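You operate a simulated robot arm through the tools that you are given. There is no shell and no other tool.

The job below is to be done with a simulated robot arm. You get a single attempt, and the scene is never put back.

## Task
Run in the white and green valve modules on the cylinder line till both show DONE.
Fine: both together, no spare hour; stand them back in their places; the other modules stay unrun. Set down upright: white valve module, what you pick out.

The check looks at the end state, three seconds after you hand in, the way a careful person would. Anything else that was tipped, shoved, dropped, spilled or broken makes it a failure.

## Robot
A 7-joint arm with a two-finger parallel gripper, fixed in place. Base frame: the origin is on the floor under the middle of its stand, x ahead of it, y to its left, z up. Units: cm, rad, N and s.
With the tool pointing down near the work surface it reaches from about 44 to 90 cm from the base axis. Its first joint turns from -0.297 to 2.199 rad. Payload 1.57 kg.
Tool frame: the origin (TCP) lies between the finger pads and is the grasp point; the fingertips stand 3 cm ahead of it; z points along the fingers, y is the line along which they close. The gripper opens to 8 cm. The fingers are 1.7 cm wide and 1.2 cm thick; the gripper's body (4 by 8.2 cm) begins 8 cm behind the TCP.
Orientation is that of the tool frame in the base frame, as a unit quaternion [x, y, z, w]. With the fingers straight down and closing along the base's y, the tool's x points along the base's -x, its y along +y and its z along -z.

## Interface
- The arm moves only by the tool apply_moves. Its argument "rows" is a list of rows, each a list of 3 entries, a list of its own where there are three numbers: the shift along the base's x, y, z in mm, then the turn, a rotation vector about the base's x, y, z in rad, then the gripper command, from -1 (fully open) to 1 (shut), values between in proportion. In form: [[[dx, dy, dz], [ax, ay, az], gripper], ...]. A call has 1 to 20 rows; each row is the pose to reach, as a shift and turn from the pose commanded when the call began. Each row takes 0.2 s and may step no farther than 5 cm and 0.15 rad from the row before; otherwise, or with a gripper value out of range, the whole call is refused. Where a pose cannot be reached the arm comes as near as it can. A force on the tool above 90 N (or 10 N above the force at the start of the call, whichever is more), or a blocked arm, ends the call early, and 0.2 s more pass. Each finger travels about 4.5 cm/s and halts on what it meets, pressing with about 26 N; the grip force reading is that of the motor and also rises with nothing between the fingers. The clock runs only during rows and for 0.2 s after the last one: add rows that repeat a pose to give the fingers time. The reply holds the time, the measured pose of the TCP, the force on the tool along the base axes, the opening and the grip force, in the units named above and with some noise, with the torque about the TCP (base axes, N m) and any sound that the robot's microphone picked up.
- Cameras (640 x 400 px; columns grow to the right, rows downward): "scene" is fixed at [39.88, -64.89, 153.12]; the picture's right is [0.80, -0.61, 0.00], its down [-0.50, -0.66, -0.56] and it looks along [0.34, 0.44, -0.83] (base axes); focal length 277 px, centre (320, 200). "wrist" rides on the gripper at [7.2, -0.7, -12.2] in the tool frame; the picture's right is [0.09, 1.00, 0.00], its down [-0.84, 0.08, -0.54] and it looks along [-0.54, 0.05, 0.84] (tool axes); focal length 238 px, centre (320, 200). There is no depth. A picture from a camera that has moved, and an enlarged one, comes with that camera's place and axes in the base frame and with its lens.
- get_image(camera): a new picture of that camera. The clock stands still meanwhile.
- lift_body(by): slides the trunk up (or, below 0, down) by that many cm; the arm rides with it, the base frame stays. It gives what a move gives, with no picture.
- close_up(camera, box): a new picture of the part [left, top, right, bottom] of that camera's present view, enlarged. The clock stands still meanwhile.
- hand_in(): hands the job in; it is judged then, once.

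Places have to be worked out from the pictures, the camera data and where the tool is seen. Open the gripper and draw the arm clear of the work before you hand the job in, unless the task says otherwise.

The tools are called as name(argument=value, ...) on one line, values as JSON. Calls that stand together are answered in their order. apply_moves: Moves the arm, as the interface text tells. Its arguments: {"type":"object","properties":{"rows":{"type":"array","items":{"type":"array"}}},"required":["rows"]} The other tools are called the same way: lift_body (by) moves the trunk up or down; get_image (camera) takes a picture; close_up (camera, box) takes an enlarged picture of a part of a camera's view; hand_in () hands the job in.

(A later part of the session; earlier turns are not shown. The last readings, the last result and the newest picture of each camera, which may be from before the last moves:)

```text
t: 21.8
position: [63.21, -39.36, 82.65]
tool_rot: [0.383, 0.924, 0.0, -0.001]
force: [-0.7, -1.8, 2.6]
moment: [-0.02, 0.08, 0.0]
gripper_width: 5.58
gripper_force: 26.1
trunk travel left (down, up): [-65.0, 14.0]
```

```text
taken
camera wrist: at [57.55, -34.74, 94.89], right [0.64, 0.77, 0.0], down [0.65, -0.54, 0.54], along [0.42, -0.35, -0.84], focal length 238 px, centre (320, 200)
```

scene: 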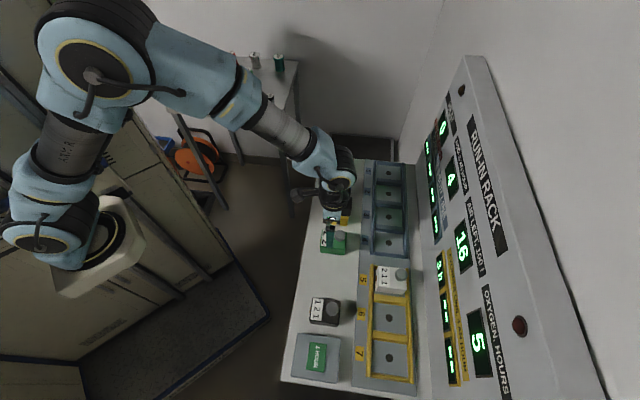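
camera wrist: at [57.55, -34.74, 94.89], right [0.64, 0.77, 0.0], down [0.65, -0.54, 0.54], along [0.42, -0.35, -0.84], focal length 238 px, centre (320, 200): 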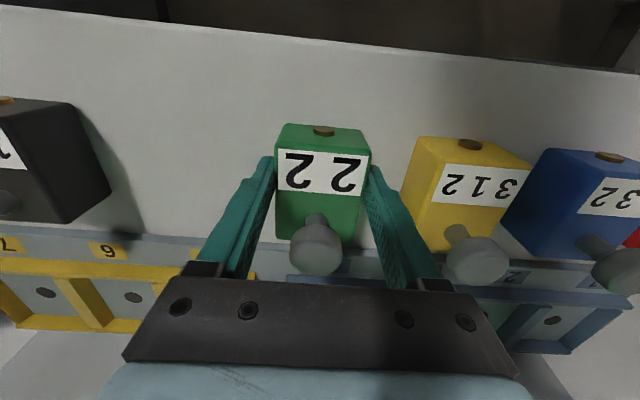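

Green is gripped at 5.58 cm. I'll lift it well above the white knob to z≈97 and carry it over to bay 7, which leaves room from white.

apply_moves(rows=[[[0, 0, 12], [0, 0, 0], 1], [[0, 0, 35], [0, 0, 0], 1], [[0, 0, 65], [0, 0, 0], 1], [[0, 0, 100], [0, 0, 0], 1], [[0, 0, 130], [0, 0, 0], 1], [[0, 0, 145], [0, 0, 0], 1], [[-8, -31, 145], [0, 0, 0], 1], [[-18, -70, 145], [0, 0, 0], 1], [[-28, -110, 145], [0, 0, 0], 1], [[-38, -150, 145], [0, 0, 0], 1], [[-48, -190, 145], [0, 0, 0], 1], [[-58, -230, 145], [0, 0, 0], 1], [[-68, -268, 145], [0, 0, 0], 1], [[-78, -306, 145], [0, 0, 0], 1], [[-78, -306, 145], [0, 0, 0], 1]])

get_image(camera="wrist")

get_image(camera="scene")

```text
t: 25.0
position: [55.54, -69.8, 96.81]
tool_rot: [0.383, 0.924, 0.0, 0.0]
force: [1.0, -0.2, -3.1]
moment: [0.03, 0.02, -0.01]
gripper_width: 5.56
gripper_force: 26.5
trunk travel left (down, up): [-65.0, 14.0]
```

```text
taken
camera wrist: at [49.89, -65.18, 109.11], right [0.64, 0.77, 0.0], down [0.65, -0.54, 0.54], along [0.42, -0.35, -0.84], focal length 238 px, centre (320, 200)
```

wrist: 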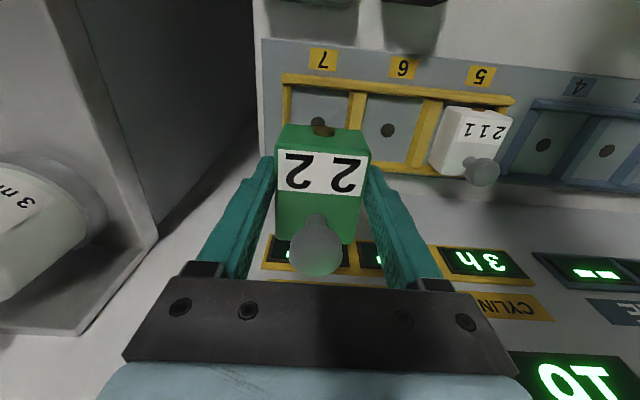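

```text
taken
```

scene: 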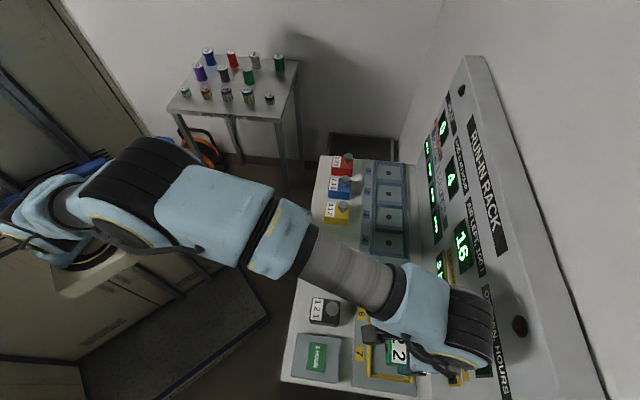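

The tool is over bay 7 at w=88.6, u=-10.1, and I see the bay centre at u≈-10.35. I'll correct 2–3 mm and lower to just above the rails.

apply_moves(rows=[[[-2, -2, -30], [0, 0, 0], 1], [[-2, -2, -60], [0, 0, 0], 1], [[-2, -2, -85], [0, 0, 0], 1], [[-2, -2, -105], [0, 0, 0], 1], [[-2, -2, -105], [0, 0, 0], 1]])

get_image(camera="wrist")

close_up(camera="wrist", box=[240, 80, 400, 180])

close_up(camera="scene", box=[320, 290, 480, 400])

```text
t: 26.2
position: [55.17, -70.03, 86.46]
tool_rot: [0.383, 0.924, 0.0, 0.0]
force: [0.0, 0.7, -2.3]
moment: [0.0, 0.07, -0.02]
gripper_width: 5.56
gripper_force: 26.1
trunk travel left (down, up): [-65.0, 14.0]
```

```text
taken
camera wrist: at [49.6, -65.44, 98.76], right [0.64, 0.77, 0.0], down [0.65, -0.54, 0.54], along [0.42, -0.35, -0.84], focal length 238 px, centre (320, 200)
```

wrist: 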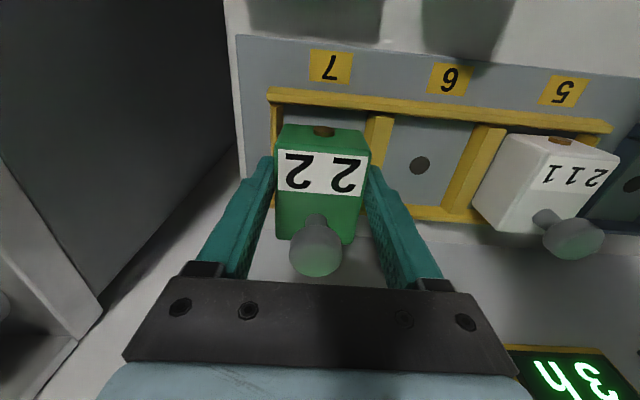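

```text
4.00 times, centred on (320, 130) of wrist
camera zoom: at [49.6, -65.44, 98.76], right [0.64, 0.77, 0.0], down [0.65, -0.54, 0.54], along [0.42, -0.35, -0.84], focal length 953 px, centre (320, 480)
```

zoom: 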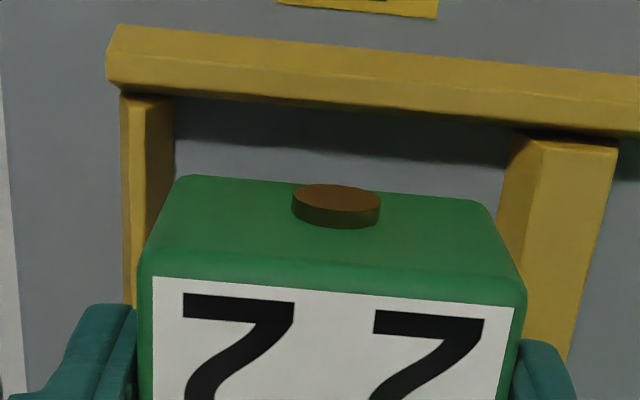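

```text
3.64 times, centred on (400, 345) of scene
camera zoom: at [39.88, -64.89, 153.12], right [0.8, -0.61, 0.0], down [-0.5, -0.66, -0.56], along [0.34, 0.44, -0.83], focal length 1007 px, centre (29, -327)
```

zoom: 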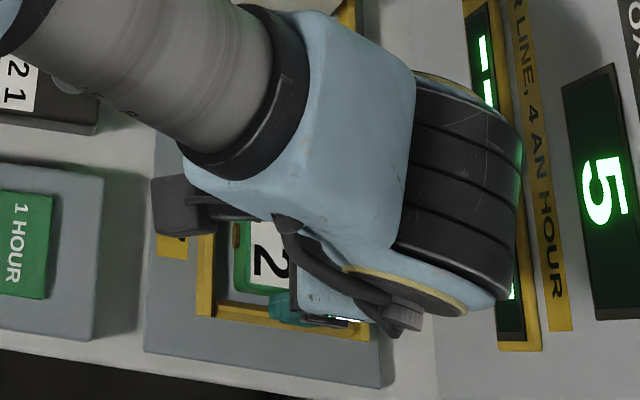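

The box is over the bay with clear gaps on all sides. I'll lower in small steps with a 1 mm correction to the right.

apply_moves(rows=[[[1, 1, -6], [0, 0, 0], 1], [[1, 1, -12], [0, 0, 0], 1], [[1, 1, -17], [0, 0, 0], 1], [[1, 1, -21], [0, 0, 0], 1], [[1, 1, -24], [0, 0, 0], 1], [[1, 1, -24], [0, 0, 0], 1]])

close_up(camera="wrist", box=[220, 80, 420, 205])

```text
t: 27.6
position: [55.2, -70.12, 84.14]
tool_rot: [0.382, 0.924, 0.0, -0.001]
force: [0.0, 1.1, -2.9]
moment: [-0.01, 0.05, 0.01]
gripper_width: 5.55
gripper_force: 26.0
trunk travel left (down, up): [-65.0, 14.0]
```

```text
3.20 times, centred on (320, 142) of wrist
camera zoom: at [49.6, -65.38, 96.35], right [0.64, 0.77, 0.0], down [0.65, -0.54, 0.54], along [0.42, -0.35, -0.84], focal length 763 px, centre (320, 384)
```

zoom: 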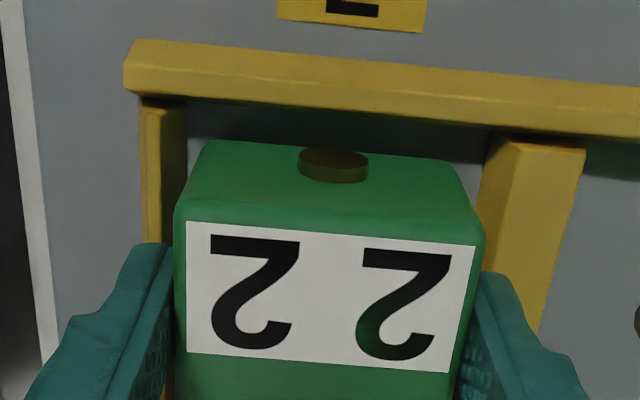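

Still hanging free inside the frame at z=84.1. I'll step down a few more millimetres to contact.

apply_moves(rows=[[[0, 0, -1], [0, 0, 0], 1], [[0, 0, -2], [0, 0, 0], 1], [[0, 0, -3], [0, 0, 0], 1], [[0, 0, -3], [0, 0, 0], 1]])

```text
t: 28.6
position: [55.19, -70.11, 83.84]
tool_rot: [0.383, 0.924, 0.0, 0.0]
force: [0.9, 1.3, 0.5]
moment: [0.16, 0.03, -0.01]
gripper_width: 5.58
gripper_force: 25.9
trunk travel left (down, up): [-65.0, 14.0]
```

The weight has started to transfer (+0.5 N). I'll go 1 mm further and then open the fingers.

apply_moves(rows=[[[0, 0, -1], [0, 0, 0], 1], [[0, 0, -1], [0, 0, 0], 0.2], [[0, 0, -1], [0, 0, 0], -0.2], [[0, 0, 0], [0, 0, 0], -0.6], [[0, 0, 0], [0, 0, 0], -0.8], [[0, 0, 0], [0, 0, 0], -0.8]])

close_up(camera="wrist", box=[220, 80, 420, 205])

```text
t: 30.0
position: [55.26, -70.09, 83.87]
tool_rot: [0.383, 0.924, 0.0, 0.0]
force: [0.0, 0.3, -0.9]
moment: [-0.01, 0.0, -0.01]
gripper_width: 7.21
gripper_force: 0.0
trunk travel left (down, up): [-65.0, 14.0]
```

```text
3.20 times, centred on (320, 142) of wrist
camera zoom: at [49.64, -65.45, 96.05], right [0.64, 0.77, 0.0], down [0.65, -0.54, 0.54], along [0.42, -0.35, -0.84], focal length 763 px, centre (320, 384)
```

zoom: 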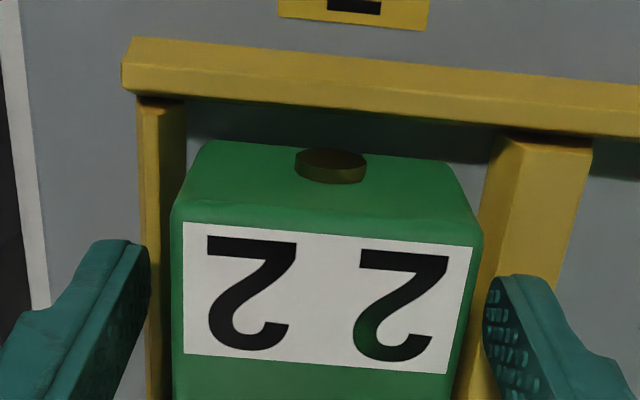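

Green is released in bay 7. I'll rise clear and move back toward the hour button for a look at it and the displays.

apply_moves(rows=[[[0, 0, 20], [0, 0, 0], -0.8], [[0, 0, 55], [0, 0, 0], -0.8], [[0, 0, 95], [0, 0, 0], -0.8], [[0, 0, 135], [0, 0, 0], -0.8], [[-31, 31, 150], [0, 0, 0], -0.8], [[-62, 62, 150], [0, 0, 0], -0.8], [[-93, 93, 150], [0, 0, 0], -0.8], [[-124, 124, 150], [0, 0, 0], -0.8], [[-155, 155, 150], [0, 0, 0], -0.8], [[-155, 155, 150], [0, 0, 0], -0.8]])

get_image(camera="wrist")

get_image(camera="scene")

close_up(camera="scene", box=[420, 90, 540, 400])

close_up(camera="wrist", box=[220, 80, 420, 205])

```text
t: 32.2
position: [39.59, -54.43, 98.72]
tool_rot: [0.383, 0.924, 0.0, 0.0]
force: [0.7, -0.3, -0.8]
moment: [-0.01, 0.0, -0.02]
gripper_width: 7.23
gripper_force: 0.0
trunk travel left (down, up): [-65.0, 14.0]
```

```text
taken
camera wrist: at [34.01, -49.83, 110.94], right [0.64, 0.77, 0.0], down [0.65, -0.54, 0.54], along [0.42, -0.35, -0.84], focal length 238 px, centre (320, 200)
```

wrist: 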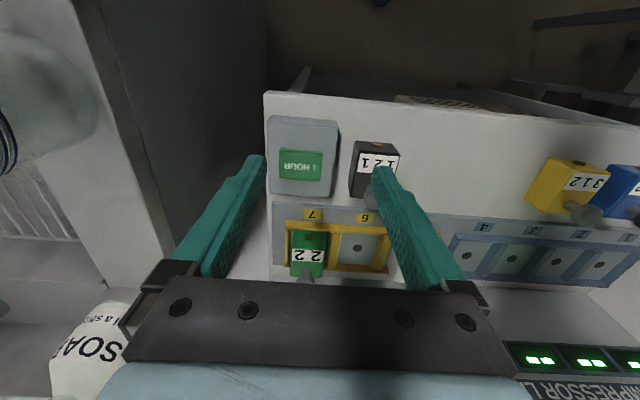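

```text
taken
```

scene: 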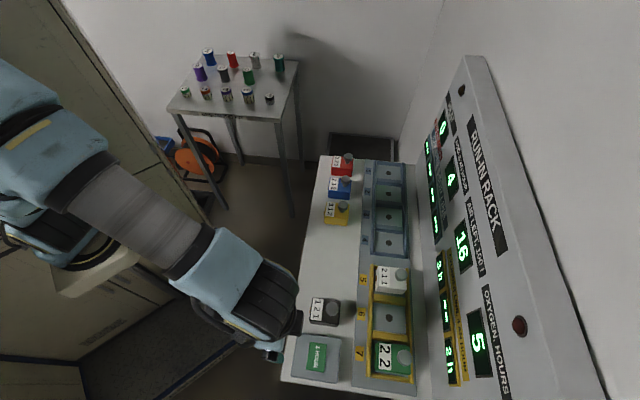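

```text
1.29 times, centred on (480, 245) of scene
camera zoom: at [39.88, -64.89, 153.12], right [0.8, -0.61, 0.0], down [-0.5, -0.66, -0.56], along [0.34, 0.44, -0.83], focal length 357 px, centre (114, 142)
```

zoom: 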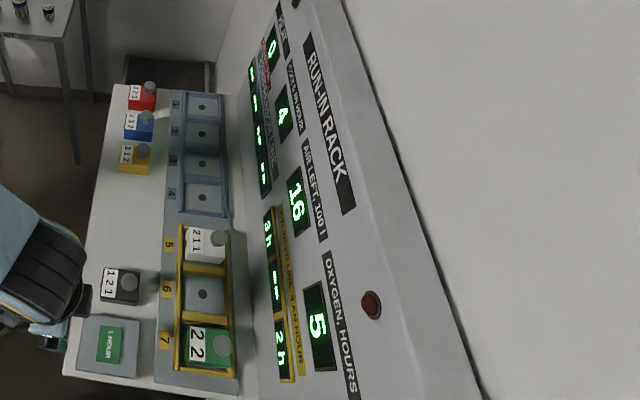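

```text
3.20 times, centred on (320, 142) of wrist
camera zoom: at [34.01, -49.83, 110.94], right [0.64, 0.77, 0.0], down [0.65, -0.54, 0.54], along [0.42, -0.35, -0.84], focal length 763 px, centre (320, 384)
```

zoom: 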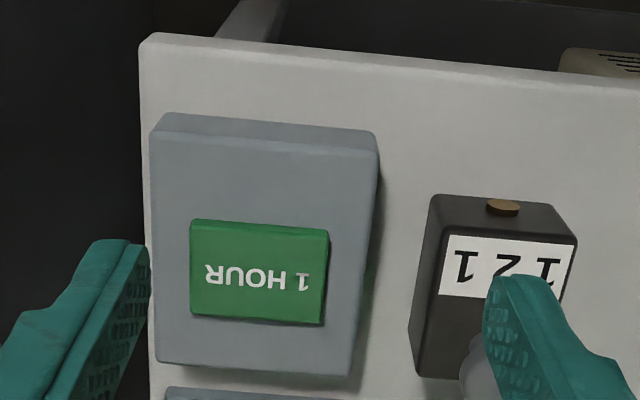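

The displays read "3 h" for bay 5 and "2 h" for bay 7, with air at 16 and oxygen at 5. The button's top is near w=72.9, u=-12.4, z≈81.2, so I'll close the fingers and hover above it.

apply_moves(rows=[[[10, -20, 0], [0, 0, 0], 0], [[22, -40, 0], [0, 0, 0], 1], [[32, -59, 0], [0, 0, 0], 1], [[32, -59, -40], [0, 0, 0], 1], [[32, -59, -80], [0, 0, 0], 1], [[32, -59, -112], [0, 0, 0], 1], [[32, -59, -112], [0, 0, 0], 1]])

get_image(camera="wrist")

close_up(camera="scene", box=[270, 310, 370, 400])

```text
t: 33.8
position: [42.83, -60.26, 87.49]
tool_rot: [0.383, 0.924, 0.0, 0.0]
force: [-0.2, -0.1, 1.0]
moment: [0.0, -0.02, 0.06]
gripper_width: 0.01
gripper_force: 21.5
trunk travel left (down, up): [-65.0, 14.0]
```

```text
taken
camera wrist: at [37.2, -55.63, 99.67], right [0.64, 0.77, 0.0], down [0.65, -0.54, 0.54], along [0.42, -0.35, -0.84], focal length 238 px, centre (320, 200)
```

wrist: 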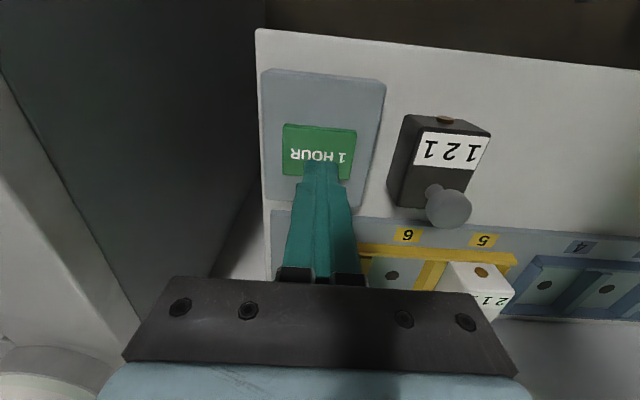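

```text
4.44 times, centred on (320, 355) of scene
camera zoom: at [39.88, -64.89, 153.12], right [0.8, -0.61, 0.0], down [-0.5, -0.66, -0.56], along [0.34, 0.44, -0.83], focal length 1231 px, centre (320, -489)
```

zoom: 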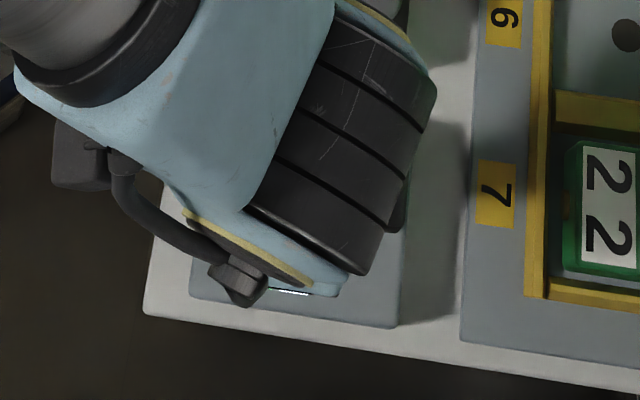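

The closed fingertips are centred above the button, about 3 cm up. I'll press down gradually and watch the force and sounds.

apply_moves(rows=[[[0, 0, -15], [0, 0, 0], 1], [[0, 0, -26], [0, 0, 0], 1], [[0, 0, -31], [0, 0, 0], 1], [[0, 0, -35], [0, 0, 0], 1], [[0, 0, -35], [0, 0, 0], 1]])

get_image(camera="scene")

```text
t: 35.0
position: [42.95, -60.35, 84.57]
tool_rot: [0.383, 0.924, -0.003, 0.002]
force: [-5.7, 14.4, 54.0]
moment: [0.68, 0.37, -0.1]
gripper_width: 0.0
gripper_force: 21.1
trunk travel left (down, up): [-65.0, 14.0]
heard: click
```

```text
taken
```

scene: 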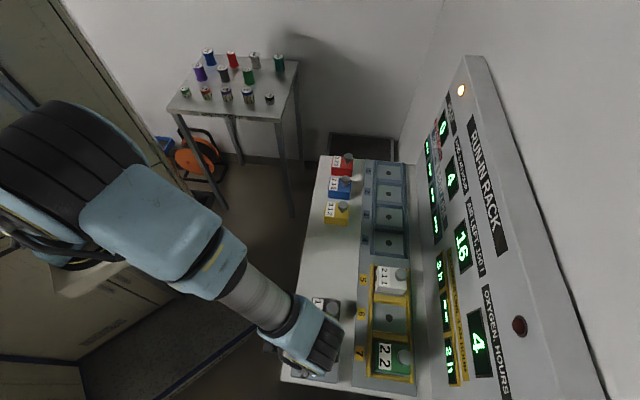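

I heard a click, the amber lamp lit and oxygen dropped from 5 to 4, so an hour has begun. I'll lift off the button and watch the displays.

apply_moves(rows=[[[0, 0, 10], [0, 0, 0], 1], [[0, 0, 40], [0, 0, 0], 1], [[0, 0, 40], [0, 0, 0], 1]])

get_image(camera="scene")

close_up(camera="scene", box=[420, 220, 540, 400])

close_up(camera="scene", box=[410, 50, 510, 250])

```text
t: 35.8
position: [42.83, -60.41, 88.1]
tool_rot: [0.383, 0.924, 0.0, 0.0]
force: [0.1, 0.7, 0.3]
moment: [0.01, -0.01, 0.04]
gripper_width: 0.0
gripper_force: 21.4
trunk travel left (down, up): [-65.0, 14.0]
```

```text
taken
```

scene: 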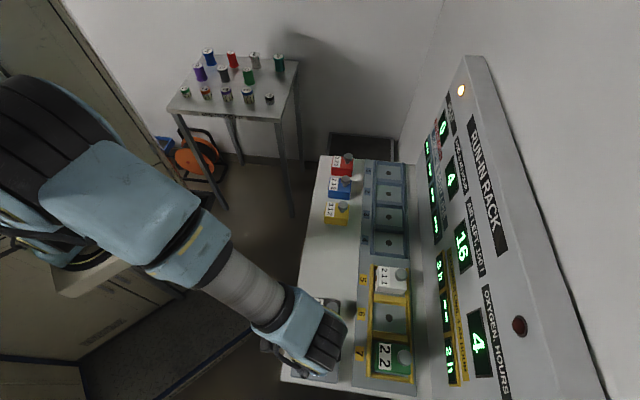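

```text
2.22 times, centred on (480, 310) of scene
camera zoom: at [39.88, -64.89, 153.12], right [0.8, -0.61, 0.0], down [-0.5, -0.66, -0.56], along [0.34, 0.44, -0.83], focal length 615 px, centre (-36, -44)
```

zoom: 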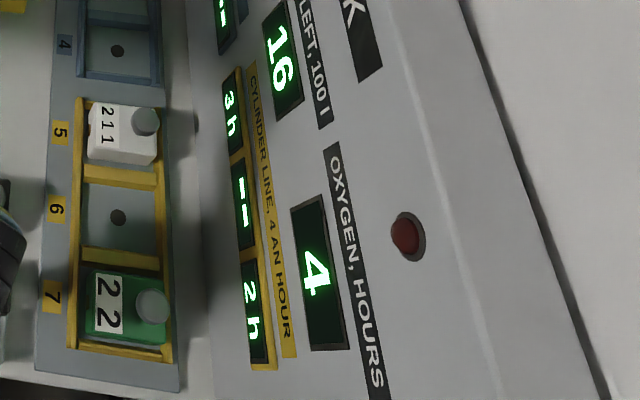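

```text
2.00 times, centred on (460, 150) of scene
camera zoom: at [39.88, -64.89, 153.12], right [0.8, -0.61, 0.0], down [-0.5, -0.66, -0.56], along [0.34, 0.44, -0.83], focal length 554 px, centre (40, 300)
```

zoom: 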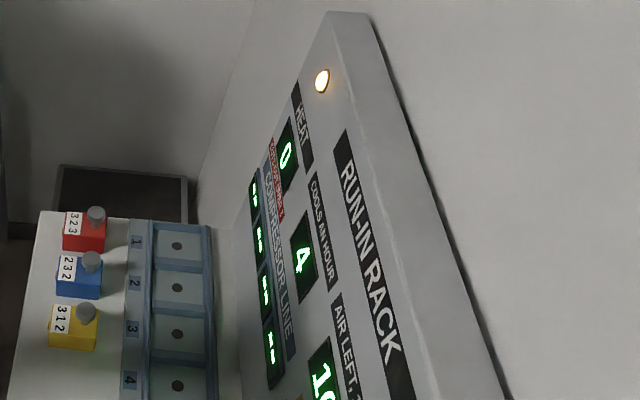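

The amber lamp stays on with the displays unchanged, so the hour is presumably in progress. I'll wait a few seconds in place.

apply_moves(rows=[[[0, 0, 5], [0, 0, 0], 1], [[0, 0, 5], [0, 0, 0], 1], [[0, 0, 5], [0, 0, 0], 1], [[0, 0, 5], [0, 0, 0], 1], [[0, 0, 5], [0, 0, 0], 1], [[0, 0, 5], [0, 0, 0], 1], [[0, 0, 5], [0, 0, 0], 1], [[0, 0, 5], [0, 0, 0], 1], [[0, 0, 5], [0, 0, 0], 1], [[0, 0, 5], [0, 0, 0], 1]])

get_image(camera="scene")

close_up(camera="scene", box=[420, 220, 540, 400])

```text
t: 38.0
position: [43.0, -60.38, 88.69]
tool_rot: [0.383, 0.924, -0.001, 0.0]
force: [0.6, 0.0, 0.4]
moment: [-0.02, 0.0, -0.02]
gripper_width: 0.02
gripper_force: 21.6
trunk travel left (down, up): [-65.0, 14.0]
```

```text
taken
```

scene: 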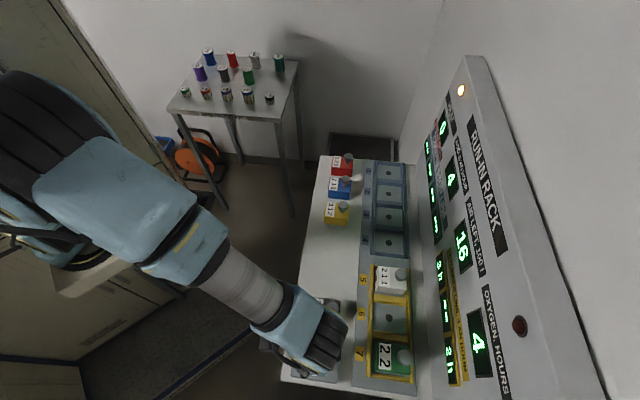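

```text
2.22 times, centred on (480, 310) of scene
camera zoom: at [39.88, -64.89, 153.12], right [0.8, -0.61, 0.0], down [-0.5, -0.66, -0.56], along [0.34, 0.44, -0.83], focal length 615 px, centre (-36, -44)
```

zoom: 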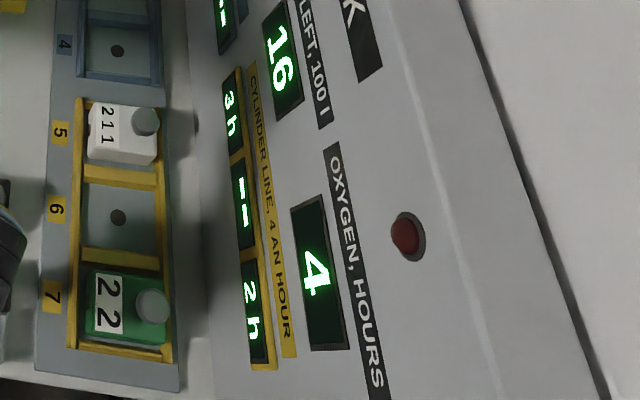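

Lamp is still on and nothing else has changed after about 3 s. I'll keep waiting.

apply_moves(rows=[[[0, 0, 0], [0, 0, 0], 1], [[0, 0, 0], [0, 0, 0], 1], [[0, 0, 0], [0, 0, 0], 1], [[0, 0, 0], [0, 0, 0], 1], [[0, 0, 0], [0, 0, 0], 1], [[0, 0, 0], [0, 0, 0], 1], [[0, 0, 0], [0, 0, 0], 1], [[0, 0, 0], [0, 0, 0], 1], [[0, 0, 0], [0, 0, 0], 1], [[0, 0, 0], [0, 0, 0], 1], [[0, 0, 0], [0, 0, 0], 1], [[0, 0, 0], [0, 0, 0], 1], [[0, 0, 0], [0, 0, 0], 1], [[0, 0, 0], [0, 0, 0], 1], [[0, 0, 0], [0, 0, 0], 1], [[0, 0, 0], [0, 0, 0], 1], [[0, 0, 0], [0, 0, 0], 1], [[0, 0, 0], [0, 0, 0], 1], [[0, 0, 0], [0, 0, 0], 1], [[0, 0, 0], [0, 0, 0], 1]])

get_image(camera="scene")

close_up(camera="scene", box=[420, 220, 540, 400])

```text
t: 42.2
position: [42.96, -60.35, 88.62]
tool_rot: [0.382, 0.924, 0.0, 0.0]
force: [0.2, -0.7, -0.4]
moment: [-0.01, -0.01, 0.0]
gripper_width: 0.0
gripper_force: 21.1
trunk travel left (down, up): [-65.0, 14.0]
```

```text
taken
```

scene: 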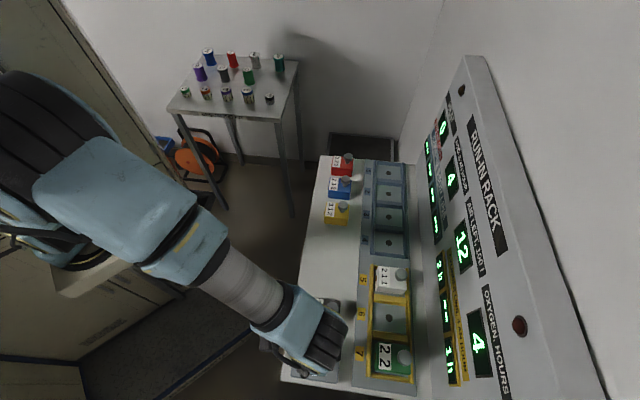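

```text
2.22 times, centred on (480, 310) of scene
camera zoom: at [39.88, -64.89, 153.12], right [0.8, -0.61, 0.0], down [-0.5, -0.66, -0.56], along [0.34, 0.44, -0.83], focal length 615 px, centre (-36, -44)
```

zoom: 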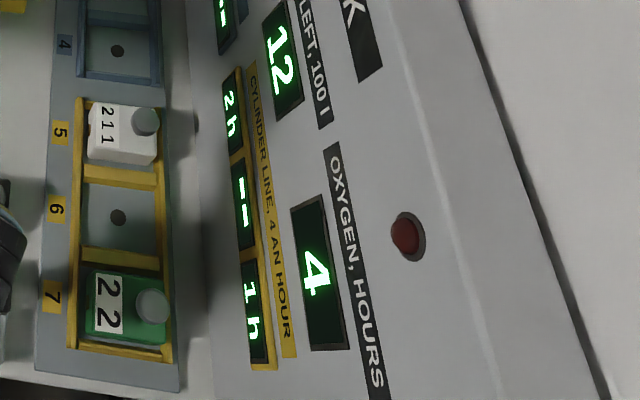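

Hour one is complete: the lamp is off, white shows 2 h, green shows 1 h and air went from 16 to 12. I'll press once more with the same depth and lift off.

apply_moves(rows=[[[0, 0, -25], [0, 0, 0], 1], [[0, 0, -36], [0, 0, 0], 1], [[0, 0, -41], [0, 0, 0], 1], [[0, 0, -45], [0, 0, 0], 1], [[0, 0, -45], [0, 0, 0], 1], [[0, 0, -30], [0, 0, 0], 1], [[0, 0, 0], [0, 0, 0], 1], [[0, 0, 0], [0, 0, 0], 1]])

get_image(camera="scene")

close_up(camera="scene", box=[420, 220, 540, 400])

```text
t: 44.0
position: [42.86, -60.45, 88.54]
tool_rot: [0.384, 0.923, 0.0, -0.001]
force: [-0.1, -0.5, -0.3]
moment: [0.0, 0.01, 0.04]
gripper_width: 0.0
gripper_force: 21.3
trunk travel left (down, up): [-65.0, 14.0]
heard: click
```

```text
taken
```

scene: 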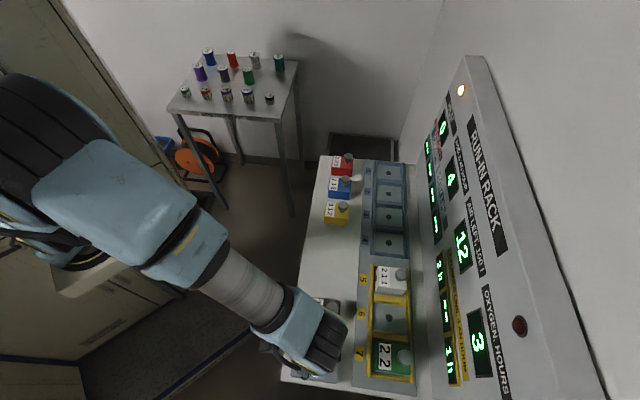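

```text
2.22 times, centred on (480, 310) of scene
camera zoom: at [39.88, -64.89, 153.12], right [0.8, -0.61, 0.0], down [-0.5, -0.66, -0.56], along [0.34, 0.44, -0.83], focal length 615 px, centre (-36, -44)
```

zoom: 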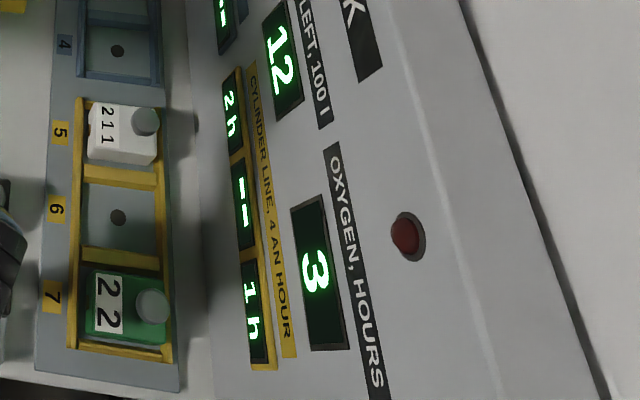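

Hour two is running, with oxygen at 3 and the lamp on. I'll wait for it to finish.

apply_moves(rows=[[[0, 0, 0], [0, 0, 0], 1], [[0, 0, 0], [0, 0, 0], 1], [[0, 0, 0], [0, 0, 0], 1], [[0, 0, 0], [0, 0, 0], 1], [[0, 0, 0], [0, 0, 0], 1], [[0, 0, 0], [0, 0, 0], 1], [[0, 0, 0], [0, 0, 0], 1], [[0, 0, 0], [0, 0, 0], 1], [[0, 0, 0], [0, 0, 0], 1], [[0, 0, 0], [0, 0, 0], 1], [[0, 0, 0], [0, 0, 0], 1], [[0, 0, 0], [0, 0, 0], 1], [[0, 0, 0], [0, 0, 0], 1], [[0, 0, 0], [0, 0, 0], 1], [[0, 0, 0], [0, 0, 0], 1], [[0, 0, 0], [0, 0, 0], 1], [[0, 0, 0], [0, 0, 0], 1], [[0, 0, 0], [0, 0, 0], 1], [[0, 0, 0], [0, 0, 0], 1], [[0, 0, 0], [0, 0, 0], 1]])

apply_moves(rows=[[[0, 0, 0], [0, 0, 0], 1], [[0, 0, 0], [0, 0, 0], 1], [[0, 0, 0], [0, 0, 0], 1], [[0, 0, 0], [0, 0, 0], 1], [[0, 0, 0], [0, 0, 0], 1], [[0, 0, 0], [0, 0, 0], 1], [[0, 0, 0], [0, 0, 0], 1], [[0, 0, 0], [0, 0, 0], 1], [[0, 0, 0], [0, 0, 0], 1], [[0, 0, 0], [0, 0, 0], 1]])

get_image(camera="scene")

close_up(camera="scene", box=[420, 220, 540, 400])

```text
t: 48.2
position: [42.98, -60.51, 88.57]
tool_rot: [0.383, 0.924, 0.0, 0.0]
force: [0.4, -0.2, -0.2]
moment: [0.02, 0.0, 0.01]
gripper_width: 0.01
gripper_force: 21.0
trunk travel left (down, up): [-65.0, 14.0]
```

```text
t: 50.4
position: [42.99, -60.47, 88.56]
tool_rot: [0.382, 0.924, 0.0, 0.0]
force: [-0.2, 0.4, 0.7]
moment: [0.04, 0.0, 0.0]
gripper_width: 0.0
gripper_force: 21.2
trunk travel left (down, up): [-65.0, 14.0]
```

```text
taken
```

scene: 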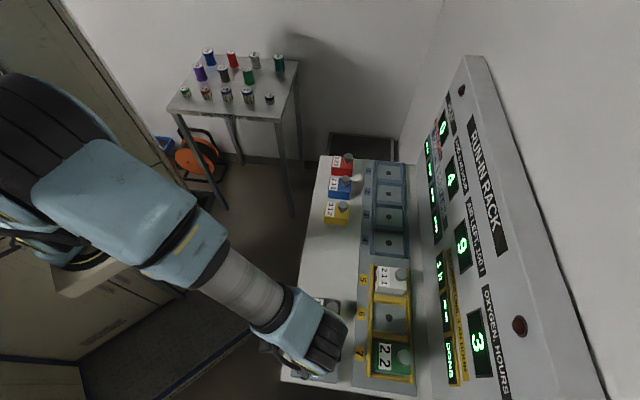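

```text
2.22 times, centred on (480, 310) of scene
camera zoom: at [39.88, -64.89, 153.12], right [0.8, -0.61, 0.0], down [-0.5, -0.66, -0.56], along [0.34, 0.44, -0.83], focal length 615 px, centre (-36, -44)
```

zoom: 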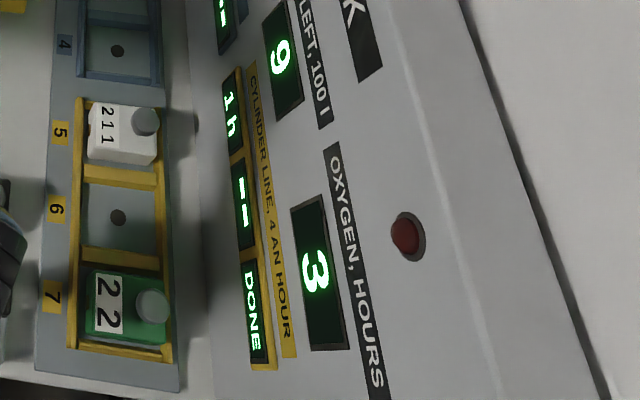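

Green shows DONE, white shows 1 h and air is 9. One more hour finishes white, so I'll press a third and last time.

apply_moves(rows=[[[0, 0, -25], [0, 0, 0], 1], [[0, 0, -36], [0, 0, 0], 1], [[0, 0, -41], [0, 0, 0], 1], [[0, 0, -45], [0, 0, 0], 1], [[0, 0, -45], [0, 0, 0], 1], [[0, 0, -30], [0, 0, 0], 1], [[0, 0, 0], [0, 0, 0], 1], [[0, 0, 0], [0, 0, 0], 1]])

apply_moves(rows=[[[0, 0, 0], [0, 0, 0], 1], [[0, 0, 0], [0, 0, 0], 1], [[0, 0, 0], [0, 0, 0], 1], [[0, 0, 0], [0, 0, 0], 1], [[0, 0, 0], [0, 0, 0], 1], [[0, 0, 0], [0, 0, 0], 1], [[0, 0, 0], [0, 0, 0], 1], [[0, 0, 0], [0, 0, 0], 1], [[0, 0, 0], [0, 0, 0], 1], [[0, 0, 0], [0, 0, 0], 1], [[0, 0, 0], [0, 0, 0], 1], [[0, 0, 0], [0, 0, 0], 1], [[0, 0, 0], [0, 0, 0], 1], [[0, 0, 0], [0, 0, 0], 1], [[0, 0, 0], [0, 0, 0], 1], [[0, 0, 0], [0, 0, 0], 1], [[0, 0, 0], [0, 0, 0], 1], [[0, 0, 0], [0, 0, 0], 1], [[0, 0, 0], [0, 0, 0], 1], [[0, 0, 0], [0, 0, 0], 1]])

apply_moves(rows=[[[0, 0, 0], [0, 0, 0], 1], [[0, 0, 0], [0, 0, 0], 1], [[0, 0, 0], [0, 0, 0], 1], [[0, 0, 0], [0, 0, 0], 1], [[0, 0, 0], [0, 0, 0], 1], [[0, 0, 0], [0, 0, 0], 1], [[0, 0, 0], [0, 0, 0], 1], [[0, 0, 0], [0, 0, 0], 1], [[0, 0, 0], [0, 0, 0], 1], [[0, 0, 0], [0, 0, 0], 1]])

get_image(camera="scene")

close_up(camera="scene", box=[420, 220, 540, 400])

```text
t: 52.2
position: [42.94, -60.62, 88.6]
tool_rot: [0.383, 0.924, 0.001, 0.0]
force: [0.9, 0.7, 0.7]
moment: [-0.02, 0.02, 0.0]
gripper_width: 0.0
gripper_force: 21.0
trunk travel left (down, up): [-65.0, 14.0]
heard: click
```

```text
t: 56.4
position: [43.02, -60.54, 88.82]
tool_rot: [0.383, 0.924, -0.001, 0.001]
force: [0.3, 0.0, -0.4]
moment: [0.0, -0.02, 0.03]
gripper_width: 0.0
gripper_force: 21.1
trunk travel left (down, up): [-65.0, 14.0]
```

```text
t: 58.6
position: [42.94, -60.62, 88.65]
tool_rot: [0.383, 0.924, 0.001, 0.0]
force: [0.2, 1.1, 0.3]
moment: [0.0, 0.0, 0.01]
gripper_width: 0.0
gripper_force: 21.1
trunk travel left (down, up): [-65.0, 14.0]
```

```text
taken
```

scene: 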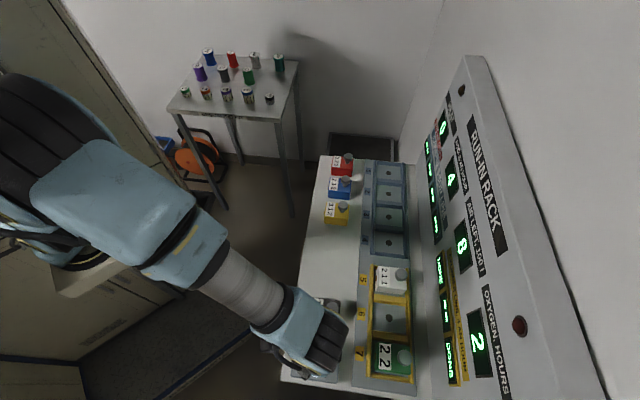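

```text
2.22 times, centred on (480, 310) of scene
camera zoom: at [39.88, -64.89, 153.12], right [0.8, -0.61, 0.0], down [-0.5, -0.66, -0.56], along [0.34, 0.44, -0.83], focal length 615 px, centre (-36, -44)
```

zoom: 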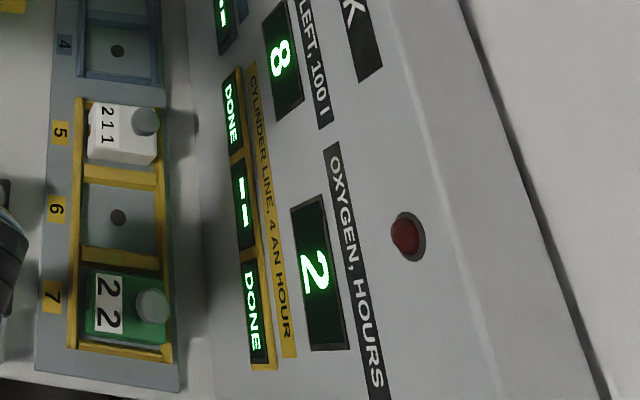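

Both bays now show DONE after exactly three hours. Next I'll rise, open and go back over green in bay 7 to pick it up.

apply_moves(rows=[[[0, 0, 35], [0, 0, 0], 0], [[0, 0, 70], [0, 0, 0], -0.6], [[0, 0, 102], [0, 0, 0], -0.9], [[31, -24, 102], [0, 0, 0], -0.9], [[62, -48, 102], [0, 0, 0], -0.9], [[93, -72, 102], [0, 0, 0], -0.9], [[123, -96, 102], [0, 0, 0], -0.9], [[123, -96, 60], [0, 0, 0], -0.9], [[123, -96, 30], [0, 0, 0], -0.9], [[123, -96, 30], [0, 0, 0], -0.9]])

get_image(camera="wrist")

close_up(camera="wrist", box=[220, 80, 420, 205])

```text
t: 60.8
position: [55.51, -70.08, 91.49]
tool_rot: [0.382, 0.924, 0.001, 0.0]
force: [-0.7, 0.0, -0.4]
moment: [-0.03, 0.0, -0.02]
gripper_width: 7.6
gripper_force: 0.0
trunk travel left (down, up): [-65.0, 14.0]
```

```text
taken
camera wrist: at [49.78, -65.45, 103.75], right [0.64, 0.77, 0.0], down [0.65, -0.54, 0.54], along [0.42, -0.35, -0.84], focal length 238 px, centre (320, 200)
```

wrist: 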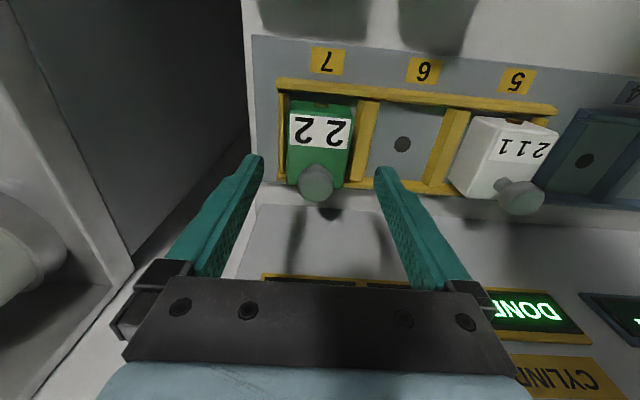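

```text
3.20 times, centred on (320, 142) of wrist
camera zoom: at [49.78, -65.45, 103.75], right [0.64, 0.77, 0.0], down [0.65, -0.54, 0.54], along [0.42, -0.35, -0.84], focal length 763 px, centre (320, 384)
```

zoom: 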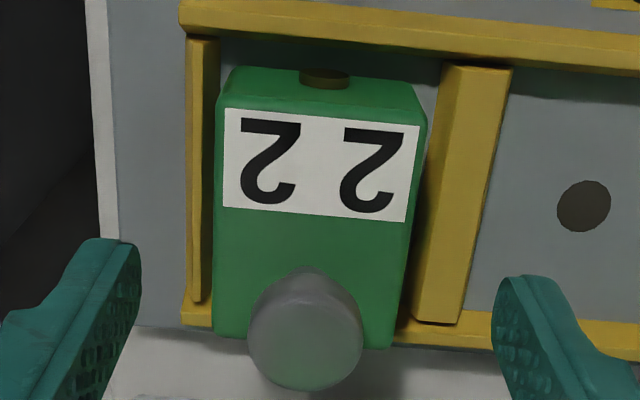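

Green is centred between the fingers in bay 7. I'll lower to the same height I released it at.

apply_moves(rows=[[[0, 0, -25], [0, 0, 0], -0.9], [[0, 0, -45], [0, 0, 0], -0.9], [[0, 0, -62], [0, 0, 0], -0.85], [[0, 0, -73], [0, 0, 0], -0.85], [[0, 0, -78], [0, 0, 0], -0.85], [[0, 0, -78], [0, 0, 0], -0.85]])

close_up(camera="wrist", box=[220, 80, 420, 205])

```text
t: 62.2
position: [55.19, -70.03, 83.84]
tool_rot: [0.383, 0.924, 0.0, 0.0]
force: [0.2, 0.3, -0.6]
moment: [0.02, 0.02, -0.01]
gripper_width: 7.4
gripper_force: 0.0
trunk travel left (down, up): [-65.0, 14.0]
```

```text
3.20 times, centred on (320, 142) of wrist
camera zoom: at [49.59, -65.36, 96.08], right [0.64, 0.77, 0.0], down [0.65, -0.54, 0.54], along [0.42, -0.35, -0.84], focal length 763 px, centre (320, 384)
```

zoom: 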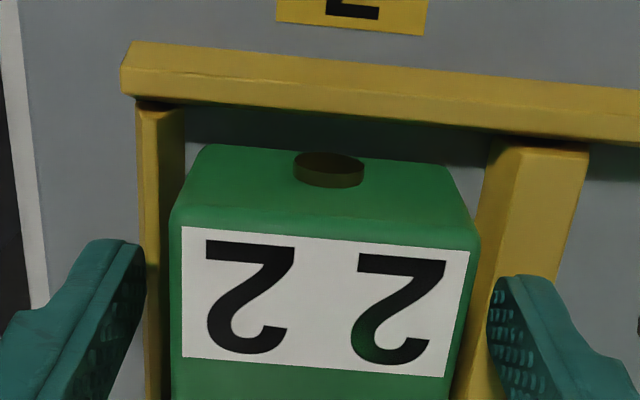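

The fingers are aligned with no contact. I'll close, confirm the grip width, and lift.

apply_moves(rows=[[[0, 0, 0], [0, 0, 0], 0], [[0, 0, 0], [0, 0, 0], 1], [[0, 0, 0], [0, 0, 0], 1], [[0, 0, 0], [0, 0, 0], 1], [[0, 0, 0], [0, 0, 0], 1], [[0, 0, 0], [0, 0, 0], 1]])

```text
t: 63.6
position: [55.25, -70.02, 83.81]
tool_rot: [0.383, 0.924, 0.0, 0.001]
force: [-1.0, -1.0, 1.3]
moment: [-0.07, 0.01, -0.03]
gripper_width: 5.57
gripper_force: 25.6
trunk travel left (down, up): [-65.0, 14.0]
```

Gripped at 5.57 cm. I'll lift high and carry green back over its home spot.

apply_moves(rows=[[[0, 0, 12], [0, 0, 0], 1], [[0, 0, 35], [0, 0, 0], 1], [[0, 0, 65], [0, 0, 0], 1], [[0, 0, 100], [0, 0, 0], 1], [[0, 0, 132], [0, 0, 0], 1], [[10, 39, 132], [0, 0, 0], 1], [[20, 78, 132], [0, 0, 0], 1], [[30, 117, 132], [0, 0, 0], 1], [[40, 156, 132], [0, 0, 0], 1], [[50, 195, 132], [0, 0, 0], 1], [[60, 234, 132], [0, 0, 0], 1], [[70, 272, 132], [0, 0, 0], 1], [[79, 307, 132], [0, 0, 0], 1], [[79, 307, 100], [0, 0, 0], 1], [[79, 307, 65], [0, 0, 0], 1], [[79, 307, 40], [0, 0, 0], 1], [[79, 307, 40], [0, 0, 0], 1]])

get_image(camera="wrist")

get_image(camera="scene")

```text
t: 67.2
position: [62.97, -39.42, 87.68]
tool_rot: [0.383, 0.924, 0.0, 0.0]
force: [0.6, -0.2, -2.9]
moment: [0.01, 0.02, -0.03]
gripper_width: 5.56
gripper_force: 26.4
trunk travel left (down, up): [-65.0, 14.0]
```

```text
taken
camera wrist: at [57.38, -34.8, 99.91], right [0.64, 0.77, 0.0], down [0.65, -0.54, 0.54], along [0.42, -0.35, -0.84], focal length 238 px, centre (320, 200)
```

wrist: 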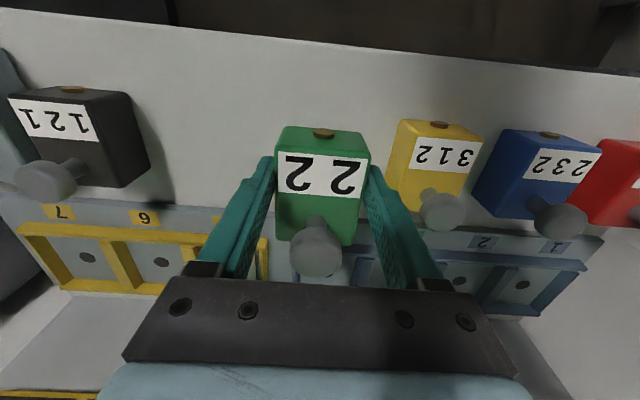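

```text
taken
```

scene: 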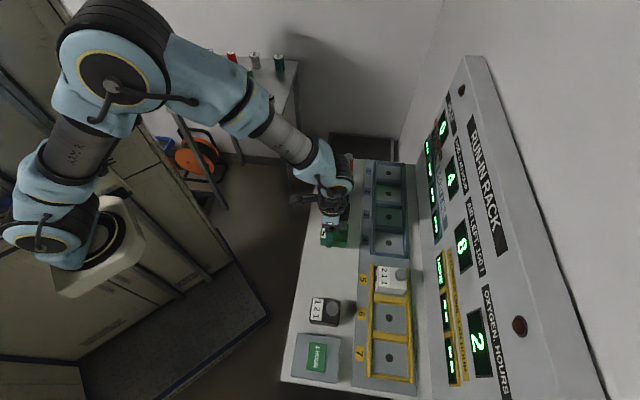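

Green is back above its spot (w=72.4, u=16.7). I'll lower close to the bench, then find contact in small steps.

apply_moves(rows=[[[0, 0, -15], [0, 0, 0], 1], [[0, 0, -30], [0, 0, 0], 1], [[0, 0, -42], [0, 0, 0], 1], [[0, 0, -49], [0, 0, 0], 1], [[0, 0, -51], [0, 0, 0], 1], [[0, 0, -51], [0, 0, 0], 1]])

get_image(camera="wrist")

```text
t: 68.6
position: [63.14, -39.3, 82.66]
tool_rot: [0.383, 0.924, 0.0, 0.0]
force: [-0.1, 0.4, -3.0]
moment: [0.0, 0.07, 0.0]
gripper_width: 5.59
gripper_force: 26.3
trunk travel left (down, up): [-65.0, 14.0]
```

```text
taken
camera wrist: at [57.53, -34.7, 94.89], right [0.64, 0.77, 0.0], down [0.65, -0.54, 0.54], along [0.42, -0.35, -0.84], focal length 238 px, centre (320, 200)
```

wrist: 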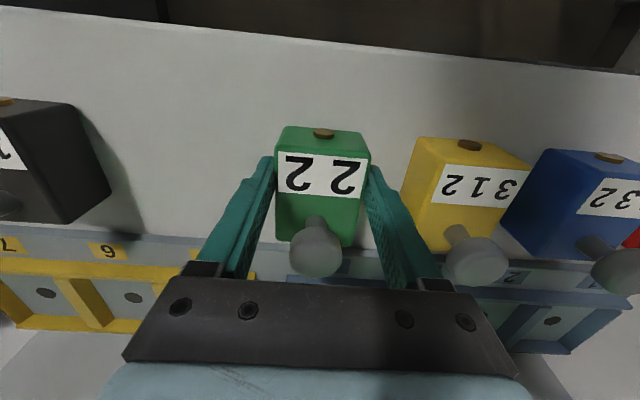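

Almost at the bench and matching the original view. I'll step down 3 mm to contact.

apply_moves(rows=[[[0, 0, -1], [0, 0, 0], 1], [[0, 0, -2], [0, 0, 0], 1], [[0, 0, -3], [0, 0, 0], 1], [[0, 0, -3], [0, 0, 0], 1]])

```text
t: 69.6
position: [63.23, -39.31, 82.49]
tool_rot: [0.382, 0.924, 0.0, 0.002]
force: [-4.1, 2.4, 18.8]
moment: [0.03, 0.08, -0.04]
gripper_width: 5.6
gripper_force: 25.4
trunk travel left (down, up): [-65.0, 14.0]
```

Green is on the bench (force +19 N). I'll ease up 2 mm and release it.

apply_moves(rows=[[[0, 0, 2], [0, 0, 0], 1], [[0, 0, 2], [0, 0, 0], 0.2], [[0, 0, 2], [0, 0, 0], -0.2], [[0, 0, 2], [0, 0, 0], -0.6], [[0, 0, 2], [0, 0, 0], -0.9], [[0, 0, 2], [0, 0, 0], -0.9]])

get_image(camera="wrist")

```text
t: 71.0
position: [63.15, -39.42, 82.52]
tool_rot: [0.383, 0.924, 0.0, 0.0]
force: [-1.3, -0.2, -0.5]
moment: [-0.02, 0.01, 0.03]
gripper_width: 7.59
gripper_force: 0.0
trunk travel left (down, up): [-65.0, 14.0]
```

```text
taken
camera wrist: at [57.52, -34.76, 94.85], right [0.64, 0.77, 0.0], down [0.65, -0.54, 0.54], along [0.42, -0.35, -0.84], focal length 238 px, centre (320, 200)
```

wrist: 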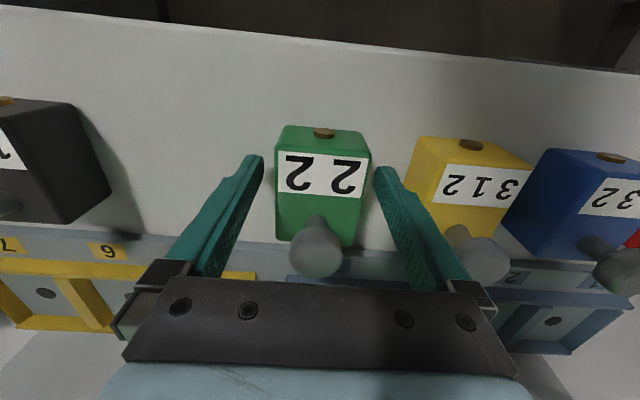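

Green stands upright back in its place. I'll rise and go to white in bay 5.

apply_moves(rows=[[[0, 0, 20], [0, 0, 0], -0.9], [[0, 0, 60], [0, 0, 0], -0.9], [[0, 0, 100], [0, 0, 0], -0.9], [[0, 0, 140], [0, 0, 0], -0.9], [[11, -45, 140], [0, 0, 0], -0.9], [[23, -90, 140], [0, 0, 0], -0.9], [[34, -135, 140], [0, 0, 0], -0.9], [[46, -181, 140], [0, 0, 0], -0.9], [[46, -181, 110], [0, 0, 0], -0.9], [[46, -181, 90], [0, 0, 0], -0.9], [[46, -181, 90], [0, 0, 0], -0.9]])

get_image(camera="wrist")

get_image(camera="scene")

```text
t: 73.4
position: [67.85, -57.58, 91.72]
tool_rot: [0.383, 0.924, 0.0, 0.0]
force: [0.4, -0.8, -0.4]
moment: [0.03, -0.01, 0.02]
gripper_width: 7.61
gripper_force: 0.0
trunk travel left (down, up): [-65.0, 14.0]
```

```text
taken
camera wrist: at [62.18, -52.83, 103.92], right [0.64, 0.77, 0.0], down [0.65, -0.54, 0.54], along [0.42, -0.35, -0.84], focal length 238 px, centre (320, 200)
```

wrist: 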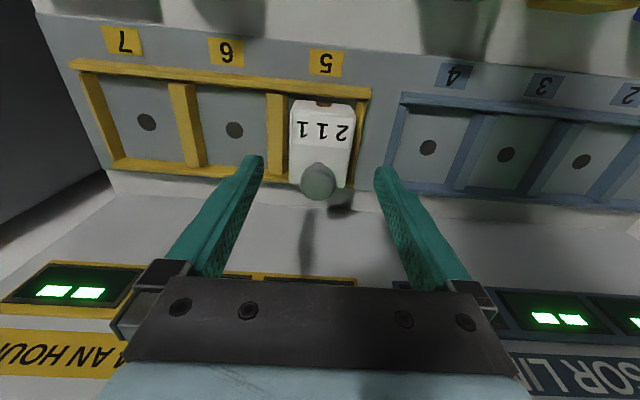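

```text
taken
```

scene: 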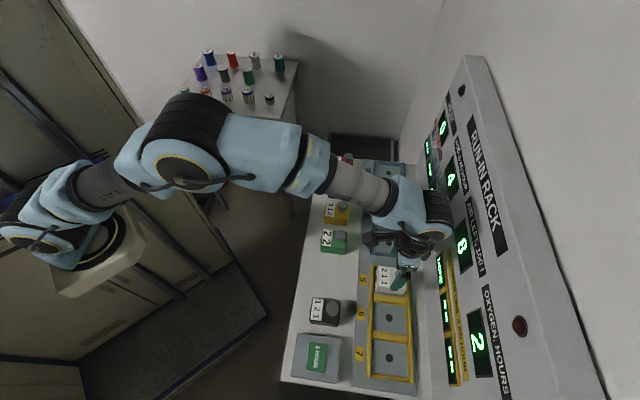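

White is centred between the fingers. I'll lower to its release height.

apply_moves(rows=[[[0, 0, -25], [0, 0, 0], -0.9], [[0, 0, -45], [0, 0, 0], -0.85], [[0, 0, -60], [0, 0, 0], -0.85], [[0, 0, -70], [0, 0, 0], -0.85], [[0, 0, -75], [0, 0, 0], -0.85], [[0, 0, -75], [0, 0, 0], -0.85]])

close_up(camera="wrist", box=[220, 80, 420, 205])

```text
t: 74.8
position: [67.67, -57.53, 83.97]
tool_rot: [0.383, 0.924, 0.0, 0.0]
force: [0.2, 0.5, 0.2]
moment: [0.0, -0.01, -0.01]
gripper_width: 7.43
gripper_force: 0.1
trunk travel left (down, up): [-65.0, 14.0]
```

```text
3.20 times, centred on (320, 142) of wrist
camera zoom: at [62.07, -52.75, 96.31], right [0.64, 0.77, 0.0], down [0.65, -0.54, 0.54], along [0.42, -0.35, -0.84], focal length 763 px, centre (320, 384)
```

zoom: 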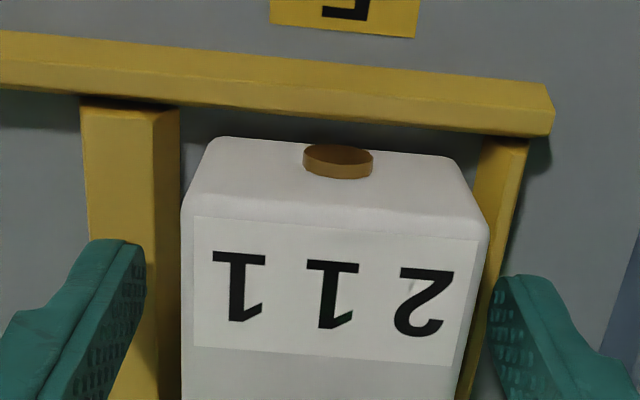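

The fingers straddle white without contact. I'll close on it now.

apply_moves(rows=[[[1, 1, 0], [0, 0, 0], 0], [[1, 1, 0], [0, 0, 0], 1], [[1, 1, 0], [0, 0, 0], 1], [[1, 1, 0], [0, 0, 0], 1], [[1, 1, 0], [0, 0, 0], 1], [[1, 1, 0], [0, 0, 0], 1]])

```text
t: 76.2
position: [67.86, -57.3, 84.18]
tool_rot: [0.383, 0.924, 0.0, -0.001]
force: [0.4, -1.7, 0.6]
moment: [-0.11, -0.03, -0.05]
gripper_width: 5.57
gripper_force: 26.0
trunk travel left (down, up): [-65.0, 14.0]
```

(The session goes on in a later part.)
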